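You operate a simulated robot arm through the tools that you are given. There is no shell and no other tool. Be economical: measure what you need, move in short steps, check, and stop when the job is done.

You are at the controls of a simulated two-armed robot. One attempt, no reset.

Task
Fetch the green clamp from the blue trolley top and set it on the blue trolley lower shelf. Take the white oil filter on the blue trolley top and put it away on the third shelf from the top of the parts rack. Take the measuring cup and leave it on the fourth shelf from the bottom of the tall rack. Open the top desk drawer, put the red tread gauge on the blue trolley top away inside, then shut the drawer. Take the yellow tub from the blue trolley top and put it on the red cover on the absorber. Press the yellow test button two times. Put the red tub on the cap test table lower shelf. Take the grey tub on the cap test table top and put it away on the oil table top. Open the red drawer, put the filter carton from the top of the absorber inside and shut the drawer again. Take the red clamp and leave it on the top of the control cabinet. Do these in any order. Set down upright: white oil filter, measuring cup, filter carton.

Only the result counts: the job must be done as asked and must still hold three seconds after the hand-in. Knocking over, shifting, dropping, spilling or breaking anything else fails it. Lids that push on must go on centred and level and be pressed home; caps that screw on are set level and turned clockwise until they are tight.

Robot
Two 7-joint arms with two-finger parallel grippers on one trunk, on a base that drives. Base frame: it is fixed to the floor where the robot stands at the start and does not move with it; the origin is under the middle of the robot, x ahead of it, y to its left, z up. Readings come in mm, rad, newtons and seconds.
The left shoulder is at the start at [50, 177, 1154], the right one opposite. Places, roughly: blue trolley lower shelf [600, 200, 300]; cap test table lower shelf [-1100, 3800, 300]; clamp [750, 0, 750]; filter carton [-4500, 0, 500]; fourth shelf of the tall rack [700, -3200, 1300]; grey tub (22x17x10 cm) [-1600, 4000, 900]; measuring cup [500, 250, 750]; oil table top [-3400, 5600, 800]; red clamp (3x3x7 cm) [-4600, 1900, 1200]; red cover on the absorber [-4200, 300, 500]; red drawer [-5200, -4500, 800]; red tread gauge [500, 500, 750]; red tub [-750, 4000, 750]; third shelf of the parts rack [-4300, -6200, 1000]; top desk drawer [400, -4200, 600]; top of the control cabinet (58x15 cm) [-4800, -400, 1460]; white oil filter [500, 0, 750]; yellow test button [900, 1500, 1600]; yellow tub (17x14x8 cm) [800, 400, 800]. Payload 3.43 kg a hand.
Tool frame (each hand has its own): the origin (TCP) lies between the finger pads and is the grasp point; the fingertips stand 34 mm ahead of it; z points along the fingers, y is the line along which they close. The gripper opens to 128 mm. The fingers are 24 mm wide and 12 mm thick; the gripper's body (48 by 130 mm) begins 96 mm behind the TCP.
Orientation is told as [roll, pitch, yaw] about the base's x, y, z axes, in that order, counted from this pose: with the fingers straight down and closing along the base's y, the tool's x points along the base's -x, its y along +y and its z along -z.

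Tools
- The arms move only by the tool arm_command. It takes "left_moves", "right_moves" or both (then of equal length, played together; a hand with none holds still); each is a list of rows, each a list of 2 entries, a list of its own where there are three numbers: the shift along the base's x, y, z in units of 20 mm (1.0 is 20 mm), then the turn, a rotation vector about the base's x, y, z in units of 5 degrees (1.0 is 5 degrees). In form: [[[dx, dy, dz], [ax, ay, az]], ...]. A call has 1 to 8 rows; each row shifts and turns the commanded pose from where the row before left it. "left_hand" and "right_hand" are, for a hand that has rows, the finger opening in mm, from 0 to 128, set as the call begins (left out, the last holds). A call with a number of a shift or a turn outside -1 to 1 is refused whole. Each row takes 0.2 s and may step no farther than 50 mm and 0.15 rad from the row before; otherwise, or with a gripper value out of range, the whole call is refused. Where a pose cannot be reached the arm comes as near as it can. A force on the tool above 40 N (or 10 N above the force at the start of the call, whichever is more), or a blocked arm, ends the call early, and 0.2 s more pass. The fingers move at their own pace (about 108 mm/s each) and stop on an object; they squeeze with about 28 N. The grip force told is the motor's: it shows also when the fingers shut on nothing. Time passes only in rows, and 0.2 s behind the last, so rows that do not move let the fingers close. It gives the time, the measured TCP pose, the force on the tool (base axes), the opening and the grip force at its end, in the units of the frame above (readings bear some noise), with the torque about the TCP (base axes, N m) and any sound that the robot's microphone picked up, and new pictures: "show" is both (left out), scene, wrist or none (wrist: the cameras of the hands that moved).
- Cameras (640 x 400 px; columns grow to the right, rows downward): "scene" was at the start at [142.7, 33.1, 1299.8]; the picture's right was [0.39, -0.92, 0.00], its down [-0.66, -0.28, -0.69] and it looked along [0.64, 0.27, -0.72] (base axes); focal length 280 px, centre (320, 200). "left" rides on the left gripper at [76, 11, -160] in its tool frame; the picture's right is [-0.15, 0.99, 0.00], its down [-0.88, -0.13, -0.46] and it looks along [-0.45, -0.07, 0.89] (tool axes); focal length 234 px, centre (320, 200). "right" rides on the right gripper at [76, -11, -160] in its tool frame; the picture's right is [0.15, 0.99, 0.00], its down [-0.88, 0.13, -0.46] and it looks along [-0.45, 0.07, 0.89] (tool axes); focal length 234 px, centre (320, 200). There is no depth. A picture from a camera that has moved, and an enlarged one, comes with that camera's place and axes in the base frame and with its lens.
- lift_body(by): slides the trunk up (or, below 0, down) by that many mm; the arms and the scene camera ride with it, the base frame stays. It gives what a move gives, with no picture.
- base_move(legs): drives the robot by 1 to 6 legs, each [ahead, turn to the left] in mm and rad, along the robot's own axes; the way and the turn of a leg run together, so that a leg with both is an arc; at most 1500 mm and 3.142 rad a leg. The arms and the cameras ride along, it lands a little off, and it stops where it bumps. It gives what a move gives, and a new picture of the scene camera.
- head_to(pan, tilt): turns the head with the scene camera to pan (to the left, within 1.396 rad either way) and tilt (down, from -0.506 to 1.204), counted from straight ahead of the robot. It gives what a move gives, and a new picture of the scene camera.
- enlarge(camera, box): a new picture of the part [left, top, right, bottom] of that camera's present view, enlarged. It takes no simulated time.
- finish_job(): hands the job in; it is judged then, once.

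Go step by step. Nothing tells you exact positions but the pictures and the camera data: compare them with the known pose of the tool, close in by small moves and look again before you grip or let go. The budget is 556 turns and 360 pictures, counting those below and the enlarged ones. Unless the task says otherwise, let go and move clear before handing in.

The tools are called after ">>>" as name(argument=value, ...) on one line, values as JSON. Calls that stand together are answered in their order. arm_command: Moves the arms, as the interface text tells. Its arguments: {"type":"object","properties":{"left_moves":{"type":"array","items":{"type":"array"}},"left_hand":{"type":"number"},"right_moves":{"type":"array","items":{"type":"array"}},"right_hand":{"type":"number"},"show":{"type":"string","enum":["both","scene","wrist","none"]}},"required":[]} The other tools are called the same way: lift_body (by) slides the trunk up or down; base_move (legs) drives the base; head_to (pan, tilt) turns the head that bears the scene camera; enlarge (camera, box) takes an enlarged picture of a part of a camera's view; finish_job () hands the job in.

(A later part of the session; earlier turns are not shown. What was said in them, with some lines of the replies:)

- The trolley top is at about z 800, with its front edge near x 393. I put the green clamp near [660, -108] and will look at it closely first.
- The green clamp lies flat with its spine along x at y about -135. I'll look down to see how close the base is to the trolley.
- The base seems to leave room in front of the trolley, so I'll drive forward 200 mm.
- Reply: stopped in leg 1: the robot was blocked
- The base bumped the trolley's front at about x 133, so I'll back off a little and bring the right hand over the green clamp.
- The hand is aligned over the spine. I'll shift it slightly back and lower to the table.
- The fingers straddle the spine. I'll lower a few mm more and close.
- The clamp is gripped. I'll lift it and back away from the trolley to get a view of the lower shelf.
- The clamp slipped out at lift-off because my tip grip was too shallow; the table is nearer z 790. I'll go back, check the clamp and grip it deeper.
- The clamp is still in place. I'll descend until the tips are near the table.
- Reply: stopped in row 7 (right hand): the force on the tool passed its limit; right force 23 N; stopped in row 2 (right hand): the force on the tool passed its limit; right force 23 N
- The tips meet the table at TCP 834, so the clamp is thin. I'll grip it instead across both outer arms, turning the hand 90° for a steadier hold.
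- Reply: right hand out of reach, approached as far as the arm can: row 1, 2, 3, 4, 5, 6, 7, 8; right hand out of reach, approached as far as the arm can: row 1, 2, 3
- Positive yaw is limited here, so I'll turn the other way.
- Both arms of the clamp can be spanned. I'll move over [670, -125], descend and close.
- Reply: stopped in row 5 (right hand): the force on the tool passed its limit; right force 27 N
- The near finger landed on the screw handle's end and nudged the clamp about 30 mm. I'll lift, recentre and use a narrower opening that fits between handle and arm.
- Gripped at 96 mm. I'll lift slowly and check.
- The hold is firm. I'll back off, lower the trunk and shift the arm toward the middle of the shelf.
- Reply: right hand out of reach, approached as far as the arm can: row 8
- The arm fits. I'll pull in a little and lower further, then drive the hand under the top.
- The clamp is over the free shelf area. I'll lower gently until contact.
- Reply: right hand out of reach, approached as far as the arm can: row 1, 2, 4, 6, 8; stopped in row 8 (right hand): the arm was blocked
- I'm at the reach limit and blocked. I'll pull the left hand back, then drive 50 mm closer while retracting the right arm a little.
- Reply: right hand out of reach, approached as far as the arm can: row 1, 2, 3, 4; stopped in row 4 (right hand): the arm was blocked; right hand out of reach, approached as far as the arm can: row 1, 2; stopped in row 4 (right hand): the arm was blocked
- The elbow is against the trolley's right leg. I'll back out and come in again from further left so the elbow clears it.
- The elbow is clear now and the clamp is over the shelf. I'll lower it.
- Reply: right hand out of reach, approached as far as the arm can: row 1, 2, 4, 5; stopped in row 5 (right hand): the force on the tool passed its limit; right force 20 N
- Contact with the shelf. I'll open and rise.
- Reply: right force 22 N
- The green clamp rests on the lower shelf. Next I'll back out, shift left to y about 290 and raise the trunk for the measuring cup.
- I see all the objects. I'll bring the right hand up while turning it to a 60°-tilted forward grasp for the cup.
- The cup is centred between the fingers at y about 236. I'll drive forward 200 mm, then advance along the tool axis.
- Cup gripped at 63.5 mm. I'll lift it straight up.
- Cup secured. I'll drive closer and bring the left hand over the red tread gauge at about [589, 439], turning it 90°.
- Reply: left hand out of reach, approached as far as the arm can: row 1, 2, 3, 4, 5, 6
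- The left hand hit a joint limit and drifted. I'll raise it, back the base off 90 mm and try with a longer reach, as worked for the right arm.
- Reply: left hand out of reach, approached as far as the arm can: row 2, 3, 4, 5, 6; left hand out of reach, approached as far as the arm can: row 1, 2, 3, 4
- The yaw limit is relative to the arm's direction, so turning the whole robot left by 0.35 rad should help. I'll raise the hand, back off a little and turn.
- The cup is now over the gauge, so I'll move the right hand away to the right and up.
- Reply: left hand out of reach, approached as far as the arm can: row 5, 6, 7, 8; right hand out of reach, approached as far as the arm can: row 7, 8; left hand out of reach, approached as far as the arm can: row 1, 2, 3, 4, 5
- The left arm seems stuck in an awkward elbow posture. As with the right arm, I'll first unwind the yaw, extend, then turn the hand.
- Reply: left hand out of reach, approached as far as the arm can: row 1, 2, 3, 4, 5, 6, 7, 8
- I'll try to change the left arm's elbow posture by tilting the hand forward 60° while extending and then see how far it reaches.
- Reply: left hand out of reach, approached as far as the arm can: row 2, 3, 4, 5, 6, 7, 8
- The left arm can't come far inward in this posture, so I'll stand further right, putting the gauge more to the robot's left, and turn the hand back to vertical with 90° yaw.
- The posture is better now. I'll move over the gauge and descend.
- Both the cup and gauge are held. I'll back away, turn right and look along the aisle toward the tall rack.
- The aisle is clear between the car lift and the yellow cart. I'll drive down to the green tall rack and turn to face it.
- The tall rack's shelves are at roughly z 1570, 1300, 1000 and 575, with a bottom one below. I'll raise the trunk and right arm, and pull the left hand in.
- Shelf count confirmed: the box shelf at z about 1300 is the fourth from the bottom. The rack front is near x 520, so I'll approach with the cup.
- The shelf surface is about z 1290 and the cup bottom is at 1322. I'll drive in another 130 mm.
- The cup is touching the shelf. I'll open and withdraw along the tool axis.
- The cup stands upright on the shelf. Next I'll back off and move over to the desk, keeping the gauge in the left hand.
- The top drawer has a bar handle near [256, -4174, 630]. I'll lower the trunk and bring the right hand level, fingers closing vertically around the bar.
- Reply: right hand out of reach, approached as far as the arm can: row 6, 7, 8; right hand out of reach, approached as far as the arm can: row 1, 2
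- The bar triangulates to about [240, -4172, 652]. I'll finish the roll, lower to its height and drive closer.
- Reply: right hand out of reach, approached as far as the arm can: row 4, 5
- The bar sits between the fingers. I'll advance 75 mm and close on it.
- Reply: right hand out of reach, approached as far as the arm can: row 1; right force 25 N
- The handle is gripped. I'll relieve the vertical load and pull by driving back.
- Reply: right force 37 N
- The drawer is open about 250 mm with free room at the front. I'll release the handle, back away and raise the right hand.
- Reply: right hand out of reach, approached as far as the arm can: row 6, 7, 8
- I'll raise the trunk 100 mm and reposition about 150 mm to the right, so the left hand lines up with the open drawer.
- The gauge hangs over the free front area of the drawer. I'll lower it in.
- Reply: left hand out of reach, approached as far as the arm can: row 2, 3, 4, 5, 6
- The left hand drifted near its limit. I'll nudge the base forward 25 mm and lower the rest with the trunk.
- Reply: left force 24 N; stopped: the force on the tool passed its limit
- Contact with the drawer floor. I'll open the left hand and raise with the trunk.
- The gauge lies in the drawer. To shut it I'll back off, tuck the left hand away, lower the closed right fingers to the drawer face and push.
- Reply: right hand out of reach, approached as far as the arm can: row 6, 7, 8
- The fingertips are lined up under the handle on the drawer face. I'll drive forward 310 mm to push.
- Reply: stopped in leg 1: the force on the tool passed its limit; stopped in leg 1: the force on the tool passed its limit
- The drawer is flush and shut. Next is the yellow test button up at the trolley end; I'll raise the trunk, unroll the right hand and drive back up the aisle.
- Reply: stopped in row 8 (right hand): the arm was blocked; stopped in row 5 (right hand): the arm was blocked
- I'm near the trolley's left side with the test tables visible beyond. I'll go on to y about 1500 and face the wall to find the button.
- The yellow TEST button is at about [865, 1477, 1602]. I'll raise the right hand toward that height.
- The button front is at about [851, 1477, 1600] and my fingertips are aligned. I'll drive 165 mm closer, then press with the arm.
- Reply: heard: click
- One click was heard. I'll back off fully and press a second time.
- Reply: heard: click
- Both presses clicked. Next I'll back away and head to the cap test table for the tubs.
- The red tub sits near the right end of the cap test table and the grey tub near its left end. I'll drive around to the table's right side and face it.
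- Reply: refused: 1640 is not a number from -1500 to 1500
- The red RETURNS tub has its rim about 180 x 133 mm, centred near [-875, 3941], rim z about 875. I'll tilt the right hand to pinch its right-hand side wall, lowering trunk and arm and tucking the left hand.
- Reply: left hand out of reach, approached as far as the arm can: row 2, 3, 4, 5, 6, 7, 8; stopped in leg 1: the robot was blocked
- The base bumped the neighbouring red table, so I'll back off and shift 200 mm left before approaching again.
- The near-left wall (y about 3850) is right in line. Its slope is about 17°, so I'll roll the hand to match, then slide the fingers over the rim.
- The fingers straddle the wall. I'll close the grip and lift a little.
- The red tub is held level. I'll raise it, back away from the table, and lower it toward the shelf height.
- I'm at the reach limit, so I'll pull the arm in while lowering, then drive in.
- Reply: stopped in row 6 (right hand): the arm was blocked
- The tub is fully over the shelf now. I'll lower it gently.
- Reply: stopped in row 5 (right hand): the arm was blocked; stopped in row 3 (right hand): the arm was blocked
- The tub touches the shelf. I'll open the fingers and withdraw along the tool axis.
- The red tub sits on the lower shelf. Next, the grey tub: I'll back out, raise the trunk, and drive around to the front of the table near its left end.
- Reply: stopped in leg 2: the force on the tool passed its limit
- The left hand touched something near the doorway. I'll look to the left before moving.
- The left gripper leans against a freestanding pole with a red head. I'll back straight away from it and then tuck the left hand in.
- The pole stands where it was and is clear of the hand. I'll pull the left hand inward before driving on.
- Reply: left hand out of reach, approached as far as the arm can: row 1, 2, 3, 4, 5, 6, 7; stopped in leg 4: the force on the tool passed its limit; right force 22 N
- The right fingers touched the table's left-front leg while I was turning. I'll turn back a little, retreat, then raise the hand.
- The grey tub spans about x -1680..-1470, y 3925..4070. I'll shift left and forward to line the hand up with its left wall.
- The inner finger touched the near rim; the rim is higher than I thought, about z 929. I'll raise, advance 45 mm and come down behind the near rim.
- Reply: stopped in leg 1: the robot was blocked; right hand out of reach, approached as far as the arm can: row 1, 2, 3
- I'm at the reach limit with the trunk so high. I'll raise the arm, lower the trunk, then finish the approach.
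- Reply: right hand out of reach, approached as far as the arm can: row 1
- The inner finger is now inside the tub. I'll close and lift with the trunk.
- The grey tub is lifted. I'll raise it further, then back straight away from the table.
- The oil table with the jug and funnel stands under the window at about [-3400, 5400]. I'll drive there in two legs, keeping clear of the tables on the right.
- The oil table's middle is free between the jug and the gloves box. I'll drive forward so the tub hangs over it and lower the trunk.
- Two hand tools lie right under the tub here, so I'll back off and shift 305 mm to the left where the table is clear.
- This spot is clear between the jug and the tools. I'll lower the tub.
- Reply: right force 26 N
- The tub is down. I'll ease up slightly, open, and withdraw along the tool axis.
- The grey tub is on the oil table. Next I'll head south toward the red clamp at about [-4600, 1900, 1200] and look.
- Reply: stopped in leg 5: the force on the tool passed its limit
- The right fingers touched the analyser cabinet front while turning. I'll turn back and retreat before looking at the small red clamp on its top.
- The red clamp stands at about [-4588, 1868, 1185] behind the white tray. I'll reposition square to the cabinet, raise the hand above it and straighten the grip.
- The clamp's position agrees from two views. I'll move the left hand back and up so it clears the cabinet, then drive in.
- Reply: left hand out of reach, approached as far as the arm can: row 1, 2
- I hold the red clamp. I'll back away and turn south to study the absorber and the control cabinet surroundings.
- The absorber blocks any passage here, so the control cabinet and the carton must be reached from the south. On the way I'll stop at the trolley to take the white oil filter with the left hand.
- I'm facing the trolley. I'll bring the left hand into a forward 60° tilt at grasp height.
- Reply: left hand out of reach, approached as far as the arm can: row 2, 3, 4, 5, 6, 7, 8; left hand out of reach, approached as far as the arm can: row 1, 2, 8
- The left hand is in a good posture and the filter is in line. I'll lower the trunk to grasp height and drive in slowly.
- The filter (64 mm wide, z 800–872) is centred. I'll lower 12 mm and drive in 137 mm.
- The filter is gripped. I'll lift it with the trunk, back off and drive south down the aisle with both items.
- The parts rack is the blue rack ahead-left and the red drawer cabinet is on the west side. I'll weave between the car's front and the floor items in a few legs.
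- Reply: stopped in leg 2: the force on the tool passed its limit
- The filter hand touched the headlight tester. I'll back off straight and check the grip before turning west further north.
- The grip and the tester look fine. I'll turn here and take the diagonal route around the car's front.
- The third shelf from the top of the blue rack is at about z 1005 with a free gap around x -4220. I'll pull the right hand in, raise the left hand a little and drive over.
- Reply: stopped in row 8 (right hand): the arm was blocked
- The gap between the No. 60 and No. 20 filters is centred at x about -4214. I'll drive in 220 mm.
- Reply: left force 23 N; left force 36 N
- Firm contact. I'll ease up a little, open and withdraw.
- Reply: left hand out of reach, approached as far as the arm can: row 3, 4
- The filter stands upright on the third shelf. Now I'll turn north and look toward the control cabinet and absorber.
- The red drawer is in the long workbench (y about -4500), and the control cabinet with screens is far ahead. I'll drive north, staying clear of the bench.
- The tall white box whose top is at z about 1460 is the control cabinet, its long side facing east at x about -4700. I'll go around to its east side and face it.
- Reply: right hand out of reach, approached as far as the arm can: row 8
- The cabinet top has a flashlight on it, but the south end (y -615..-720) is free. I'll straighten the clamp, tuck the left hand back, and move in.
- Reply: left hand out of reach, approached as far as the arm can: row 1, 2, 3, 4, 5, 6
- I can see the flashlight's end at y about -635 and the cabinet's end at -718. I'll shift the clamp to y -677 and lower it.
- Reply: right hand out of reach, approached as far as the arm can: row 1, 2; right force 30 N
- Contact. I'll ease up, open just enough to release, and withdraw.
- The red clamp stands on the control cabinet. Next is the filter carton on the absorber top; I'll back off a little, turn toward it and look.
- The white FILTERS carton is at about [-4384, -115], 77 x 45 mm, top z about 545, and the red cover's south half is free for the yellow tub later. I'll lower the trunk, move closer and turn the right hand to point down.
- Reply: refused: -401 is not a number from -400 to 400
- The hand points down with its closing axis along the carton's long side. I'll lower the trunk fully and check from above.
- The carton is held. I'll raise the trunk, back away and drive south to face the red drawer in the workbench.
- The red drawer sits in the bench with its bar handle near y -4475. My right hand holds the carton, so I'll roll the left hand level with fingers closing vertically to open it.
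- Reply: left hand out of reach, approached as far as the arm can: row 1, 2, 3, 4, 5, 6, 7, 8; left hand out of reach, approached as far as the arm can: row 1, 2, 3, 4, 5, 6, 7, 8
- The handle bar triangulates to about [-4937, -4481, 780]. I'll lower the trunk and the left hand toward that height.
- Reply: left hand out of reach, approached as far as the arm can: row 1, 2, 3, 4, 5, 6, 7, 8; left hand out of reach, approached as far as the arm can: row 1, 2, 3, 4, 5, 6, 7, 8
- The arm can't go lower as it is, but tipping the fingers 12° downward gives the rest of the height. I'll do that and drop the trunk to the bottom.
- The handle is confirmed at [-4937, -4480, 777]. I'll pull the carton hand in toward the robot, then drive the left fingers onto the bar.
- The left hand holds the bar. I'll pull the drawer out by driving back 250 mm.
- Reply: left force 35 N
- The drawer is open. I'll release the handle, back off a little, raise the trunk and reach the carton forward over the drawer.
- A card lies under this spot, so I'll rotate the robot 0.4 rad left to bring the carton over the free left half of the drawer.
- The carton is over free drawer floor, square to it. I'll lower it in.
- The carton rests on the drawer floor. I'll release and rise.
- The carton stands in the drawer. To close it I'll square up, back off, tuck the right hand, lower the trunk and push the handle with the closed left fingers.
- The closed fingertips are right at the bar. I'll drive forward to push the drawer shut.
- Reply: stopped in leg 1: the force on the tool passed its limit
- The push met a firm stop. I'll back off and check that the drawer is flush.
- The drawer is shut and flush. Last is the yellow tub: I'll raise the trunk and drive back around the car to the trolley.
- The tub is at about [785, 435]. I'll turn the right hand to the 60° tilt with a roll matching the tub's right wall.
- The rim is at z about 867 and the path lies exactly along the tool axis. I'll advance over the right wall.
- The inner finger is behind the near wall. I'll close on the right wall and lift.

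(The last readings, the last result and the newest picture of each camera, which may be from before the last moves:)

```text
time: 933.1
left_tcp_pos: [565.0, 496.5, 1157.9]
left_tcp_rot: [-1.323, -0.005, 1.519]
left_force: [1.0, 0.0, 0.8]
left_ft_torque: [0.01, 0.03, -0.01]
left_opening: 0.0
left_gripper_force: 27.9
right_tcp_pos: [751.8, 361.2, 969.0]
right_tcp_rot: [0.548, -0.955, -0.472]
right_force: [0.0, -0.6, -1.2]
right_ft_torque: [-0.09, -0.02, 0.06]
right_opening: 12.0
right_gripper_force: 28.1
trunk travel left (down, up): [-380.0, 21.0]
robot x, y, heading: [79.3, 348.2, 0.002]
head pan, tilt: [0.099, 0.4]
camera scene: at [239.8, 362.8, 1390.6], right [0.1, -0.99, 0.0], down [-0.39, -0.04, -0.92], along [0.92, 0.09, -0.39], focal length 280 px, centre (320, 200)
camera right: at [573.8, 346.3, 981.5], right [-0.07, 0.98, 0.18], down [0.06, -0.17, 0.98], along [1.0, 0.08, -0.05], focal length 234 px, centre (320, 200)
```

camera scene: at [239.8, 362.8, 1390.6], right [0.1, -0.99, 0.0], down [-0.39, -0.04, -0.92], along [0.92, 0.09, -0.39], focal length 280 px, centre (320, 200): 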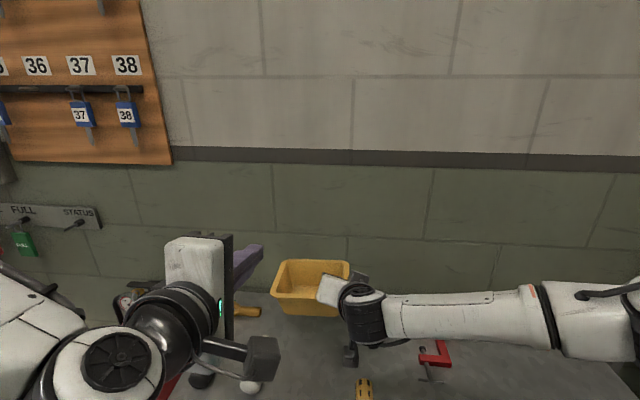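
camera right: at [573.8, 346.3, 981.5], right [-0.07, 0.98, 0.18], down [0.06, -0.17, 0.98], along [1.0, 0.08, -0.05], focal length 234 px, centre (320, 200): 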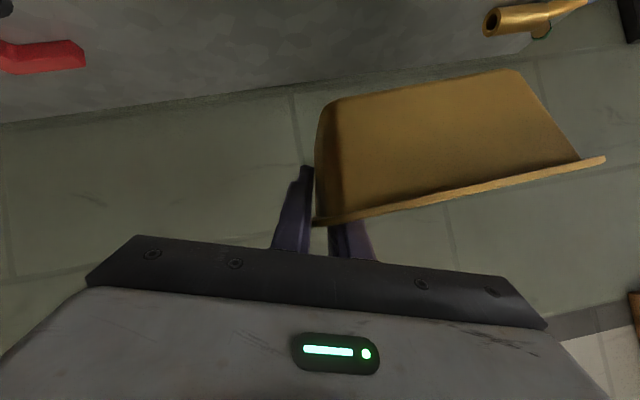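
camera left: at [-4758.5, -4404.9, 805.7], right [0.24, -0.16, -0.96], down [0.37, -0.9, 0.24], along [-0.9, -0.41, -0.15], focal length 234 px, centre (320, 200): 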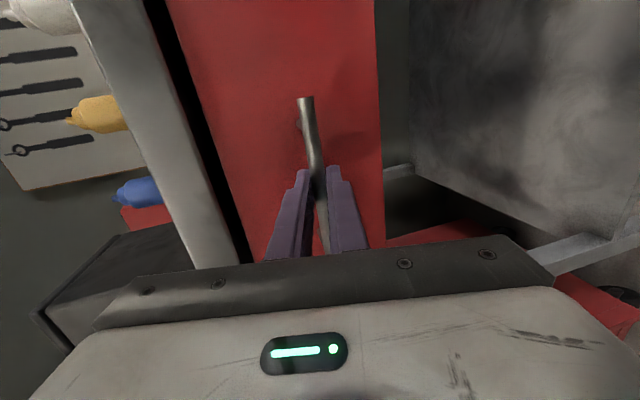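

The yellow tub is held level. I'll back off and carry it around to the north side of the absorber, keeping clear of the analyser cabinet.

>>> base_move(legs=[[-700, 0], [0, 1.57], [1350, 0], [0, 1.57], [1500, 0], [1150, 0]])

```text
time: 963.5
left_tcp_pos: [-3773.5, 1637.3, 1158.2]
left_tcp_rot: [-1.323, -0.005, -1.652]
left_force: [-0.8, 0.1, -0.3]
left_ft_torque: [-0.02, 0.02, 0.05]
left_opening: 0.0
left_gripper_force: 28.2
right_tcp_pos: [-3955.6, 1778.6, 969.1]
right_tcp_rot: [0.548, -0.956, 2.644]
right_force: [-0.4, 1.1, -0.6]
right_ft_torque: [0.1, 0.02, 0.02]
right_opening: 12.2
right_gripper_force: 27.8
trunk travel left (down, up): [-380.0, 21.0]
robot x, y, heading: [-3285.9, 1768.5, 3.117]
head pan, tilt: [0.099, 0.4]
camera scene: at [-3446.8, 1765.0, 1390.5], right [-0.07, 1.0, 0.0], down [0.39, 0.03, -0.92], along [-0.92, -0.07, -0.39], focal length 280 px, centre (320, 200)
```

scene: 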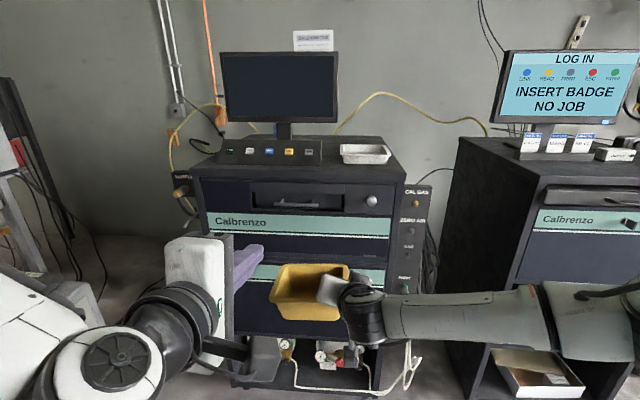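

>>> base_move(legs=[[0, 0.962], [1075, 0], [0, 0.634]])

>>> head_to(pan=-0.2, tilt=0.85)

```text
time: 973.2
left_tcp_pos: [-3768.7, 422.1, 1157.4]
left_tcp_rot: [-1.323, -0.006, -0.055]
left_force: [-0.3, -0.4, -0.4]
left_ft_torque: [-0.03, 0.01, -0.02]
left_opening: 0.0
left_gripper_force: 27.6
right_tcp_pos: [-3906.9, 235.3, 967.9]
right_tcp_rot: [0.549, -0.957, -2.044]
right_force: [0.6, -0.5, -0.4]
right_ft_torque: [0.04, 0.09, -0.01]
right_opening: 12.1
right_gripper_force: 27.9
trunk travel left (down, up): [-380.0, 21.0]
robot x, y, heading: [-3914.7, 907.0, -1.569]
head pan, tilt: [0.099, 0.4]
camera scene: at [-3905.1, 747.7, 1390.6], right [-1.0, -0.1, 0.0], down [-0.04, 0.39, -0.92], along [0.09, -0.92, -0.39], focal length 280 px, centre (320, 200)
```

scene: 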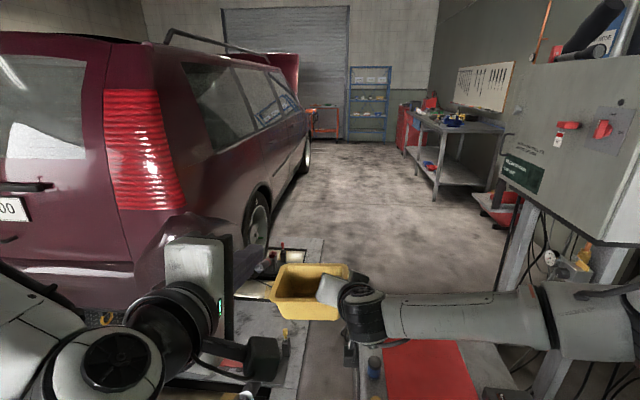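

```text
time: 974.1
left_tcp_pos: [-3770.2, 421.4, 1157.1]
left_tcp_rot: [-1.322, -0.004, -0.055]
left_force: [0.0, -0.1, 0.2]
left_ft_torque: [-0.01, 0.03, 0.01]
left_opening: 0.0
left_gripper_force: 28.0
right_tcp_pos: [-3907.4, 235.9, 969.7]
right_tcp_rot: [0.547, -0.956, -2.043]
right_force: [-0.1, 0.0, -2.1]
right_ft_torque: [-0.03, 0.05, -0.02]
right_opening: 12.0
right_gripper_force: 28.5
trunk travel left (down, up): [-380.0, 21.0]
robot x, y, heading: [-3913.2, 906.5, -1.57]
head pan, tilt: [-0.201, 0.85]
camera scene: at [-3930.2, 763.1, 1351.5], right [-0.98, 0.2, 0.0], down [0.15, 0.74, -0.66], along [-0.13, -0.65, -0.75], focal length 280 px, centre (320, 200)
```

scene: 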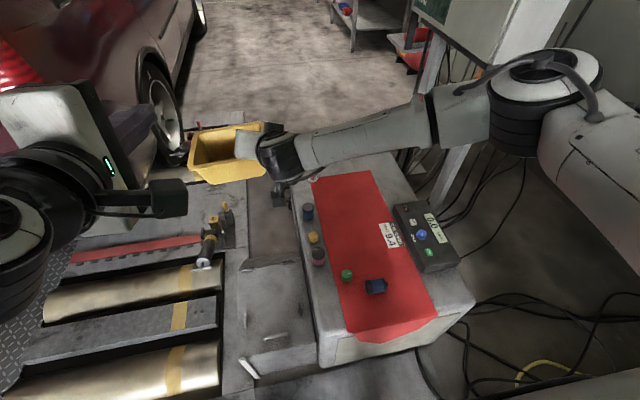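

The cover's free middle is around [-4150, 215], between the card and the green cap. I'll swing the arm right over it while still high.

>>> arm_command(right_moves=[[[-1, -0.05, 0], [0, 0, 0]], [[-1, -0.05, 0], [0, 0, 0]], [[-1, -0.05, 0], [0, 0, 0]], [[-1, -0.05, 0], [0, 0, 0]], [[-1, -0.05, 0], [0, 0, 0]], [[-1, -0.05, 0], [0, 0, 0]], [[-1, -0.05, 0], [0, 0, 0]], [[-1, -0.05, 0], [0, 0, 0]]], show="none")

>>> arm_command(right_moves=[[[-1, -0.05, 0], [0, 0, 0]], [[-1, -0.05, 0], [0, 0, 0]], [[-1, -0.05, 0], [0, 0, 0]], [[-1, -0.05, 0], [0, 0, 0]], [[-1, -0.05, 0], [0, 0, 0]], [[-1, -0.05, 0], [0, 0, 0]], [[-1, -0.05, 0], [0, 0, 0]], [[-0.9, -0.05, 0], [0, 0, 0]]], show="scene")

```text
time: 975.9
left_tcp_pos: [-3770.2, 421.8, 1157.0]
left_tcp_rot: [-1.324, -0.006, -0.057]
left_force: [-0.7, 0.5, 0.1]
left_ft_torque: [-0.01, -0.01, -0.03]
left_opening: 0.0
left_gripper_force: 28.5
right_tcp_pos: [-4067.9, 228.2, 969.6]
right_tcp_rot: [0.55, -0.957, -2.045]
right_force: [-0.6, -0.1, -2.0]
right_ft_torque: [0.01, 0.07, -0.01]
right_opening: 12.2
right_gripper_force: 27.2
trunk travel left (down, up): [-380.0, 21.0]
robot x, y, heading: [-3913.5, 908.1, -1.564]
head pan, tilt: [-0.201, 0.85]
```

```text
time: 977.7
left_tcp_pos: [-3770.9, 421.1, 1156.8]
left_tcp_rot: [-1.324, -0.006, -0.055]
left_force: [0.4, 0.1, 1.2]
left_ft_torque: [0.02, -0.01, 0.0]
left_opening: 0.0
left_gripper_force: 27.6
right_tcp_pos: [-4225.6, 220.1, 969.4]
right_tcp_rot: [0.548, -0.957, -2.044]
right_force: [-0.6, 0.6, -1.2]
right_ft_torque: [0.0, 0.06, -0.02]
right_opening: 12.4
right_gripper_force: 27.8
trunk travel left (down, up): [-380.0, 21.0]
robot x, y, heading: [-3914.5, 910.3, -1.574]
head pan, tilt: [-0.201, 0.85]
camera scene: at [-3930.5, 763.1, 1351.4], right [-0.98, 0.2, 0.0], down [0.15, 0.74, -0.66], along [-0.13, -0.65, -0.75], focal length 280 px, centre (320, 200)
```

scene: 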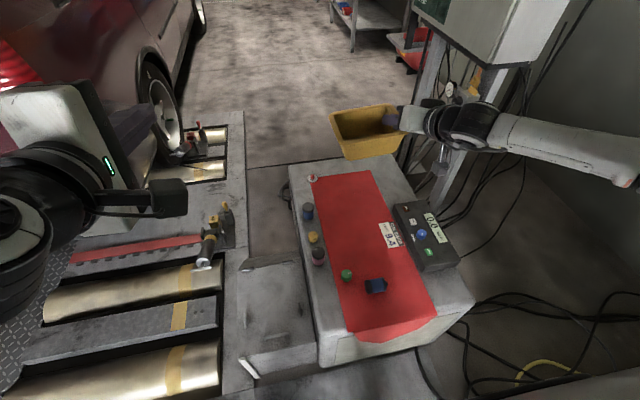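

The tub is over the target area. I'll lower the trunk and check with the wrist view.

>>> lift_body(by=-330)

>>> arm_command(right_moves=[[[0, 0, 0], [0, 0, 0]]], show="both")

```text
time: 980.9
left_tcp_pos: [-3771.4, 421.7, 827.8]
left_tcp_rot: [-1.322, -0.008, -0.056]
left_force: [0.1, 0.3, 0.3]
left_ft_torque: [0.04, 0.01, 0.03]
left_opening: 0.1
left_gripper_force: 28.3
right_tcp_pos: [-4223.7, 219.7, 638.8]
right_tcp_rot: [0.549, -0.957, -2.044]
right_force: [-0.2, 0.0, -1.2]
right_ft_torque: [0.0, 0.14, 0.02]
right_opening: 12.2
right_gripper_force: 28.3
trunk travel left (down, up): [-50.0, 351.0]
robot x, y, heading: [-3912.9, 908.6, -1.568]
head pan, tilt: [-0.201, 0.85]
```

```text
time: 981.3
left_tcp_pos: [-3770.3, 422.9, 827.4]
left_tcp_rot: [-1.324, -0.006, -0.056]
left_force: [0.3, -0.3, 0.1]
left_ft_torque: [0.01, -0.01, 0.01]
left_opening: 0.2
left_gripper_force: 27.9
right_tcp_pos: [-4224.2, 219.4, 639.3]
right_tcp_rot: [0.549, -0.956, -2.043]
right_force: [0.4, -0.3, -0.4]
right_ft_torque: [0.03, 0.08, -0.03]
right_opening: 12.1
right_gripper_force: 28.4
trunk travel left (down, up): [-50.0, 351.0]
robot x, y, heading: [-3912.0, 907.0, -1.57]
head pan, tilt: [-0.201, 0.85]
camera scene: at [-3930.3, 763.1, 1021.4], right [-0.98, 0.2, 0.0], down [0.15, 0.74, -0.66], along [-0.13, -0.65, -0.75], focal length 280 px, centre (320, 200)
camera right: at [-4239.3, 397.0, 651.2], right [0.98, 0.07, 0.18], down [-0.17, -0.06, 0.98], along [0.07, -1.0, -0.05], focal length 234 px, centre (320, 200)
```

scene: 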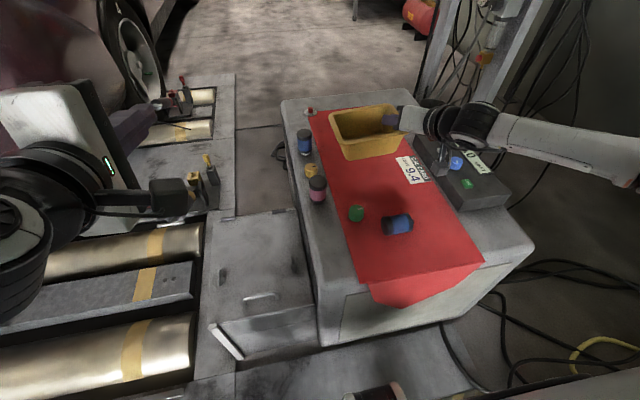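
right: 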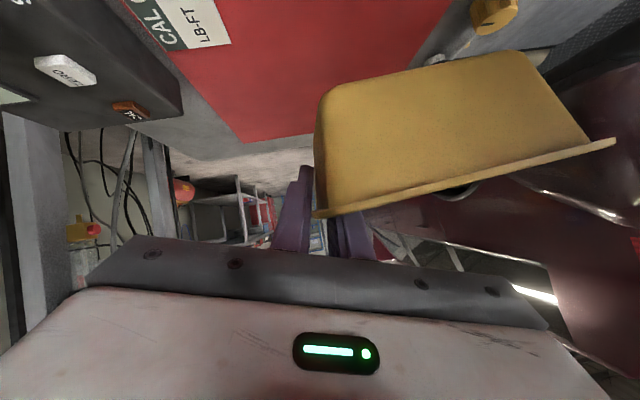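

The tub hangs over the cover; I'll nudge it 18 mm toward the cover's centre and lower onto it.

>>> arm_command(right_moves=[[[-0.45, 0, -0.5], [0, 0, 0]], [[-0.45, 0, -0.5], [0, 0, 0]]], show="none")

>>> lift_body(by=-50)

>>> arm_command(right_moves=[[[0, 0, -0.2], [0, 0, 0]], [[0, 0, -0.2], [0, 0, 0]], [[0, 0, -0.2], [0, 0, 0]]], show="scene")

```text
time: 981.9
left_tcp_pos: [-3768.9, 422.3, 827.9]
left_tcp_rot: [-1.323, -0.007, -0.055]
left_force: [-0.7, -0.1, -0.3]
left_ft_torque: [-0.01, -0.01, -0.02]
left_opening: 0.0
left_gripper_force: 27.6
right_tcp_pos: [-4242.0, 220.1, 618.0]
right_tcp_rot: [0.548, -0.956, -2.043]
right_force: [-0.3, -0.5, -1.6]
right_ft_torque: [-0.03, 0.09, -0.05]
right_opening: 12.2
right_gripper_force: 27.6
trunk travel left (down, up): [-50.0, 351.0]
robot x, y, heading: [-3913.6, 908.5, -1.572]
head pan, tilt: [-0.201, 0.85]
```

```text
time: 982.9
left_tcp_pos: [-3769.8, 422.2, 777.4]
left_tcp_rot: [-1.322, -0.006, -0.055]
left_force: [0.0, 0.2, -0.2]
left_ft_torque: [0.02, -0.01, -0.01]
left_opening: 0.0
left_gripper_force: 28.0
right_tcp_pos: [-4243.5, 220.2, 568.7]
right_tcp_rot: [0.548, -0.957, -2.043]
right_force: [0.2, -0.7, -1.0]
right_ft_torque: [-0.04, 0.04, -0.01]
right_opening: 12.2
right_gripper_force: 27.7
trunk travel left (down, up): [0.0, 401.0]
robot x, y, heading: [-3911.5, 908.7, -1.571]
head pan, tilt: [-0.201, 0.85]
```

```text
time: 983.6
left_tcp_pos: [-3770.0, 422.3, 779.3]
left_tcp_rot: [-1.323, -0.005, -0.056]
left_force: [0.1, -0.3, -0.7]
left_ft_torque: [0.01, -0.03, 0.03]
left_opening: 0.0
left_gripper_force: 28.0
right_tcp_pos: [-4242.4, 220.9, 557.2]
right_tcp_rot: [0.548, -0.957, -2.043]
right_force: [-0.1, 0.3, -1.3]
right_ft_torque: [0.0, 0.09, -0.02]
right_opening: 12.0
right_gripper_force: 28.1
trunk travel left (down, up): [0.0, 401.0]
robot x, y, heading: [-3914.0, 909.3, -1.574]
head pan, tilt: [-0.201, 0.85]
camera scene: at [-3930.3, 763.1, 971.4], right [-0.98, 0.2, 0.0], down [0.15, 0.74, -0.66], along [-0.13, -0.65, -0.75], focal length 280 px, centre (320, 200)
```

scene: 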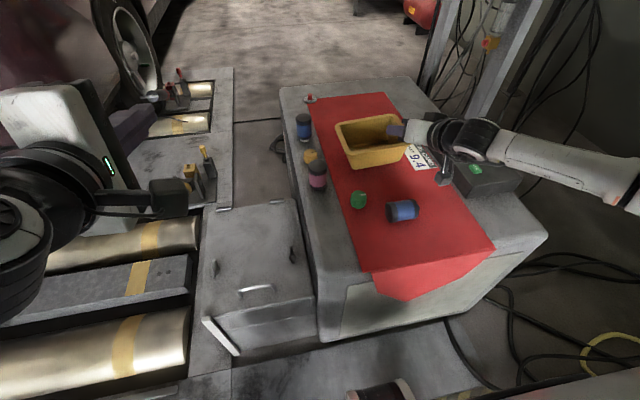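

>>> arm_command(right_moves=[[[0, 0, -0.15], [0, 0, 0]], [[0, 0, -0.15], [0, 0, 0]]], show="none")

```text
time: 984.2
left_tcp_pos: [-3770.2, 421.2, 779.1]
left_tcp_rot: [-1.323, -0.007, -0.055]
left_force: [0.0, 0.0, 0.1]
left_ft_torque: [0.0, 0.03, 0.01]
left_opening: 0.1
left_gripper_force: 28.3
right_tcp_pos: [-4242.0, 221.2, 551.9]
right_tcp_rot: [0.547, -0.957, -2.047]
right_force: [0.5, 0.8, -1.5]
right_ft_torque: [0.0, 0.08, 0.0]
right_opening: 12.1
right_gripper_force: 27.8
trunk travel left (down, up): [0.0, 401.0]
robot x, y, heading: [-3913.6, 909.9, -1.574]
head pan, tilt: [-0.201, 0.85]
```

>>> arm_command(right_moves=[[[0, 0, -0.2], [0, 0, 0]], [[0, 0, -0.2], [0, 0, 0]]], show="wrist")

```text
time: 984.9
left_tcp_pos: [-3770.2, 422.1, 777.6]
left_tcp_rot: [-1.323, -0.007, -0.057]
left_force: [-0.1, -1.3, -0.6]
left_ft_torque: [-0.03, 0.0, 0.02]
left_opening: 0.0
left_gripper_force: 28.1
right_tcp_pos: [-4242.4, 219.8, 543.1]
right_tcp_rot: [0.546, -0.956, -2.044]
right_force: [-0.1, 0.3, -1.1]
right_ft_torque: [-0.03, 0.08, -0.03]
right_opening: 12.4
right_gripper_force: 28.1
trunk travel left (down, up): [0.0, 401.0]
robot x, y, heading: [-3914.6, 910.2, -1.574]
head pan, tilt: [-0.201, 0.85]
camera right: at [-4257.3, 396.8, 555.6], right [0.98, 0.06, 0.18], down [-0.17, -0.06, 0.98], along [0.07, -1.0, -0.05], focal length 234 px, centre (320, 200)
```

right: 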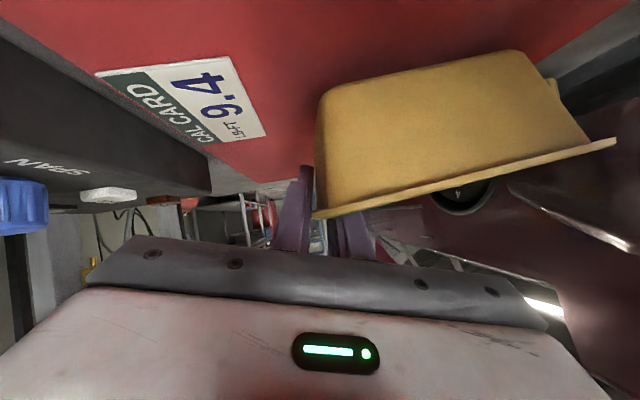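

>>> arm_command(right_moves=[[[0, 0, -0.2], [0, 0, 0]], [[0, 0, -0.15], [0, 0, 0]]], show="none")

```text
time: 985.5
left_tcp_pos: [-3769.5, 421.4, 777.1]
left_tcp_rot: [-1.322, -0.007, -0.054]
left_force: [0.0, 0.5, 0.4]
left_ft_torque: [0.01, 0.0, -0.02]
left_opening: 0.0
left_gripper_force: 28.0
right_tcp_pos: [-4241.2, 220.6, 537.6]
right_tcp_rot: [0.551, -0.957, -2.043]
right_force: [-1.2, -0.8, -0.2]
right_ft_torque: [-0.1, -0.05, -0.13]
right_opening: 11.9
right_gripper_force: 27.8
trunk travel left (down, up): [0.0, 401.0]
robot x, y, heading: [-3915.0, 907.0, -1.57]
head pan, tilt: [-0.201, 0.85]
```

>>> arm_command(right_moves=[[[0, 0, -0.2], [0, 0, 0]]], show="none")

```text
time: 985.9
left_tcp_pos: [-3769.8, 421.0, 777.4]
left_tcp_rot: [-1.323, -0.006, -0.057]
left_force: [-0.9, 0.5, -0.8]
left_ft_torque: [-0.01, 0.0, 0.0]
left_opening: 0.1
left_gripper_force: 28.1
right_tcp_pos: [-4242.3, 220.5, 532.2]
right_tcp_rot: [0.547, -0.957, -2.045]
right_force: [-0.3, 0.2, -1.6]
right_ft_torque: [0.0, 0.1, -0.01]
right_opening: 12.3
right_gripper_force: 28.1
trunk travel left (down, up): [0.0, 401.0]
robot x, y, heading: [-3910.9, 907.7, -1.57]
head pan, tilt: [-0.201, 0.85]
```

>>> arm_command(right_moves=[[[0, 0, -0.2], [0, 0, 0]], [[0, 0, -0.2], [0, 0, 0]]], show="wrist")

```text
time: 986.5
left_tcp_pos: [-3769.4, 423.0, 779.4]
left_tcp_rot: [-1.325, -0.004, -0.055]
left_force: [0.0, -0.4, -0.7]
left_ft_torque: [-0.01, 0.0, 0.03]
left_opening: 0.0
left_gripper_force: 28.0
right_tcp_pos: [-4241.5, 219.8, 529.1]
right_tcp_rot: [0.557, -0.961, -2.049]
right_force: [-0.3, 2.9, 10.2]
right_ft_torque: [-0.27, 0.0, 0.2]
right_opening: 11.8
right_gripper_force: 28.1
trunk travel left (down, up): [0.0, 401.0]
robot x, y, heading: [-3912.8, 906.9, -1.571]
head pan, tilt: [-0.201, 0.85]
camera right: at [-4257.6, 396.1, 539.4], right [0.98, 0.07, 0.18], down [-0.17, -0.06, 0.98], along [0.08, -1.0, -0.04], focal length 234 px, centre (320, 200)
```

right: 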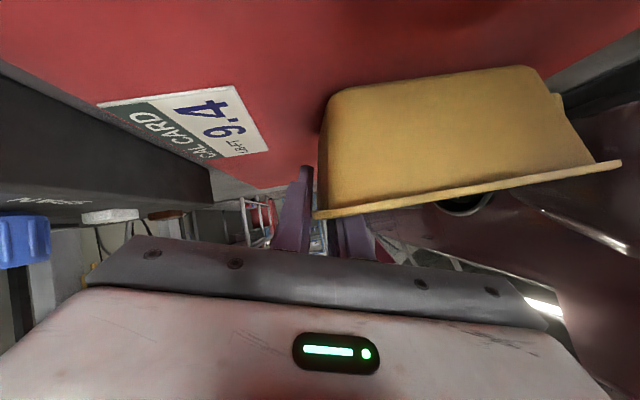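

The tub has settled on the cover. I'll open and withdraw along the tool axis.

>>> arm_command(right_moves=[[[0, 0, 0.1], [0, 0, 0]], [[0, 0, 0], [0, 0, 0]]], right_hand=38, show="none")

>>> arm_command(right_moves=[[[-0.17, 1, 0.62], [0, 0, 0]], [[-0.17, 1, 0.62], [0, 0, 0]], [[-0.17, 1, 0.62], [0, 0, 0]], [[-0.17, 1, 0.62], [0, 0, 0]], [[-0.17, 1, 0.8], [0, 0, 0]], [[-0.1, 1, 1], [0, 0, 0]]], show="scene")

```text
time: 987.0
left_tcp_pos: [-3770.7, 422.4, 777.0]
left_tcp_rot: [-1.321, -0.007, -0.057]
left_force: [1.2, 0.2, -0.3]
left_ft_torque: [-0.03, 0.02, 0.0]
left_opening: 0.0
left_gripper_force: 28.0
right_tcp_pos: [-4241.9, 219.5, 526.5]
right_tcp_rot: [0.548, -0.956, -2.044]
right_force: [-0.2, -1.2, 0.4]
right_ft_torque: [-0.05, 0.01, -0.03]
right_opening: 37.9
right_gripper_force: 0.1
trunk travel left (down, up): [0.0, 401.0]
robot x, y, heading: [-3913.1, 905.9, -1.573]
head pan, tilt: [-0.201, 0.85]
```

```text
time: 988.5
left_tcp_pos: [-3770.2, 421.3, 777.8]
left_tcp_rot: [-1.323, -0.007, -0.055]
left_force: [-0.8, -0.7, 0.2]
left_ft_torque: [0.03, 0.01, 0.01]
left_opening: 0.0
left_gripper_force: 27.8
right_tcp_pos: [-4261.2, 339.4, 610.2]
right_tcp_rot: [0.547, -0.954, -2.045]
right_force: [0.5, -0.1, -0.5]
right_ft_torque: [-0.02, -0.02, -0.01]
right_opening: 38.0
right_gripper_force: 0.0
trunk travel left (down, up): [0.0, 401.0]
robot x, y, heading: [-3914.2, 907.6, -1.573]
head pan, tilt: [-0.201, 0.85]
camera scene: at [-3930.3, 763.1, 971.4], right [-0.98, 0.2, 0.0], down [0.15, 0.74, -0.66], along [-0.13, -0.65, -0.75], focal length 280 px, centre (320, 200)
```

scene: 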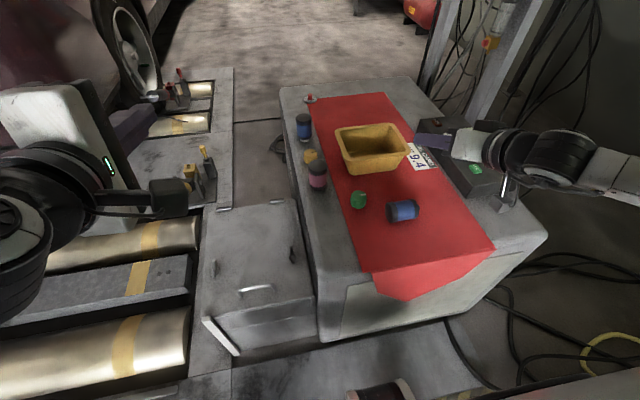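

The yellow tub rests on the red cover. I'll raise clear, back away and hand in.

>>> lift_body(by=250)

>>> base_move(legs=[[-150, 0]])

```text
time: 991.0
left_tcp_pos: [-3770.8, 421.5, 1029.2]
left_tcp_rot: [-1.323, -0.008, -0.056]
left_force: [0.3, 0.9, -0.8]
left_ft_torque: [0.0, -0.02, 0.0]
left_opening: 0.2
left_gripper_force: 28.6
right_tcp_pos: [-4262.0, 339.1, 860.6]
right_tcp_rot: [0.548, -0.958, -2.044]
right_force: [0.4, -0.2, -0.5]
right_ft_torque: [0.01, -0.01, 0.03]
right_opening: 38.2
right_gripper_force: 0.0
trunk travel left (down, up): [-250.0, 151.0]
robot x, y, heading: [-3912.5, 909.3, -1.575]
head pan, tilt: [-0.201, 0.85]
```

```text
time: 992.4
left_tcp_pos: [-3770.6, 569.3, 1028.6]
left_tcp_rot: [-1.324, -0.007, -0.056]
left_force: [-0.5, -0.8, -0.7]
left_ft_torque: [0.0, 0.01, -0.03]
left_opening: 0.5
left_gripper_force: 27.9
right_tcp_pos: [-4262.9, 485.1, 861.5]
right_tcp_rot: [0.548, -0.957, -2.046]
right_force: [-0.3, 0.2, -0.3]
right_ft_torque: [0.03, -0.02, 0.02]
right_opening: 37.7
right_gripper_force: 0.0
trunk travel left (down, up): [-250.0, 151.0]
robot x, y, heading: [-3913.8, 1053.6, -1.57]
head pan, tilt: [-0.201, 0.85]
camera scene: at [-3930.3, 910.8, 1221.5], right [-0.98, 0.2, 0.0], down [0.15, 0.74, -0.66], along [-0.13, -0.65, -0.75], focal length 280 px, centre (320, 200)
```

scene: 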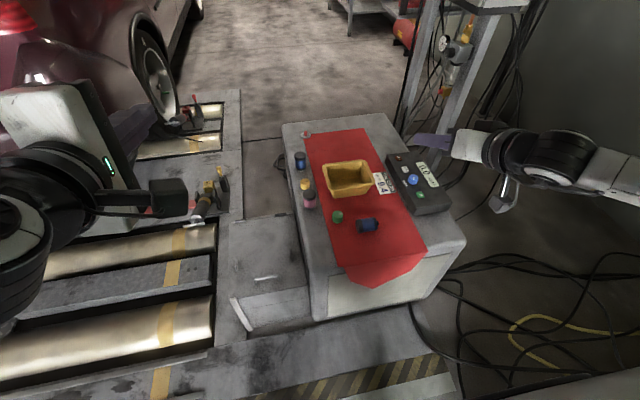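

The tub sits on the red cover, the hands are empty and clear, and every item on the list has been handled, so I'm handing in.

>>> finish_job()

```text
The job is handed in.
```

I finished all ten tasks and handed the job in, but I bumped several other things along the way and can't rule out that one of them shifted slightly.

**Done:**
- **Green clamp:** on the blue trolley's lower shelf.
- **White oil filter:** upright on the third shelf from the top of the parts rack.
- **Measuring cup:** upright on the tall rack's fourth shelf from the bottom.
- **Red tread gauge:** in the top desk drawer, which is shut.
- **Yellow tub:** on the red cover on the absorber.
- **Yellow test button:** pressed twice, with a click heard each time.
- **Red tub:** on the cap test table's lower shelf.
- **Grey tub:** on the oil table top.
- **Filter carton:** upright in the workbench's red drawer, which is shut.
- **Red clamp:** on top of the control cabinet. There is also a red C-clamp on the trolley; I took the 3x3x7 cm one from near the given place.

**Light contacts while moving:** I touched or bumped these and backed off each time. Where I had a view afterwards, nothing had visibly moved or fallen:
- the blue trolley
- the red table beside the cap test table
- a freestanding pole near the doorway
- the front and a leg of the cap test table
- the "Calbrenzo" analyser cabinet
- the headlight tester, which the held filter touched
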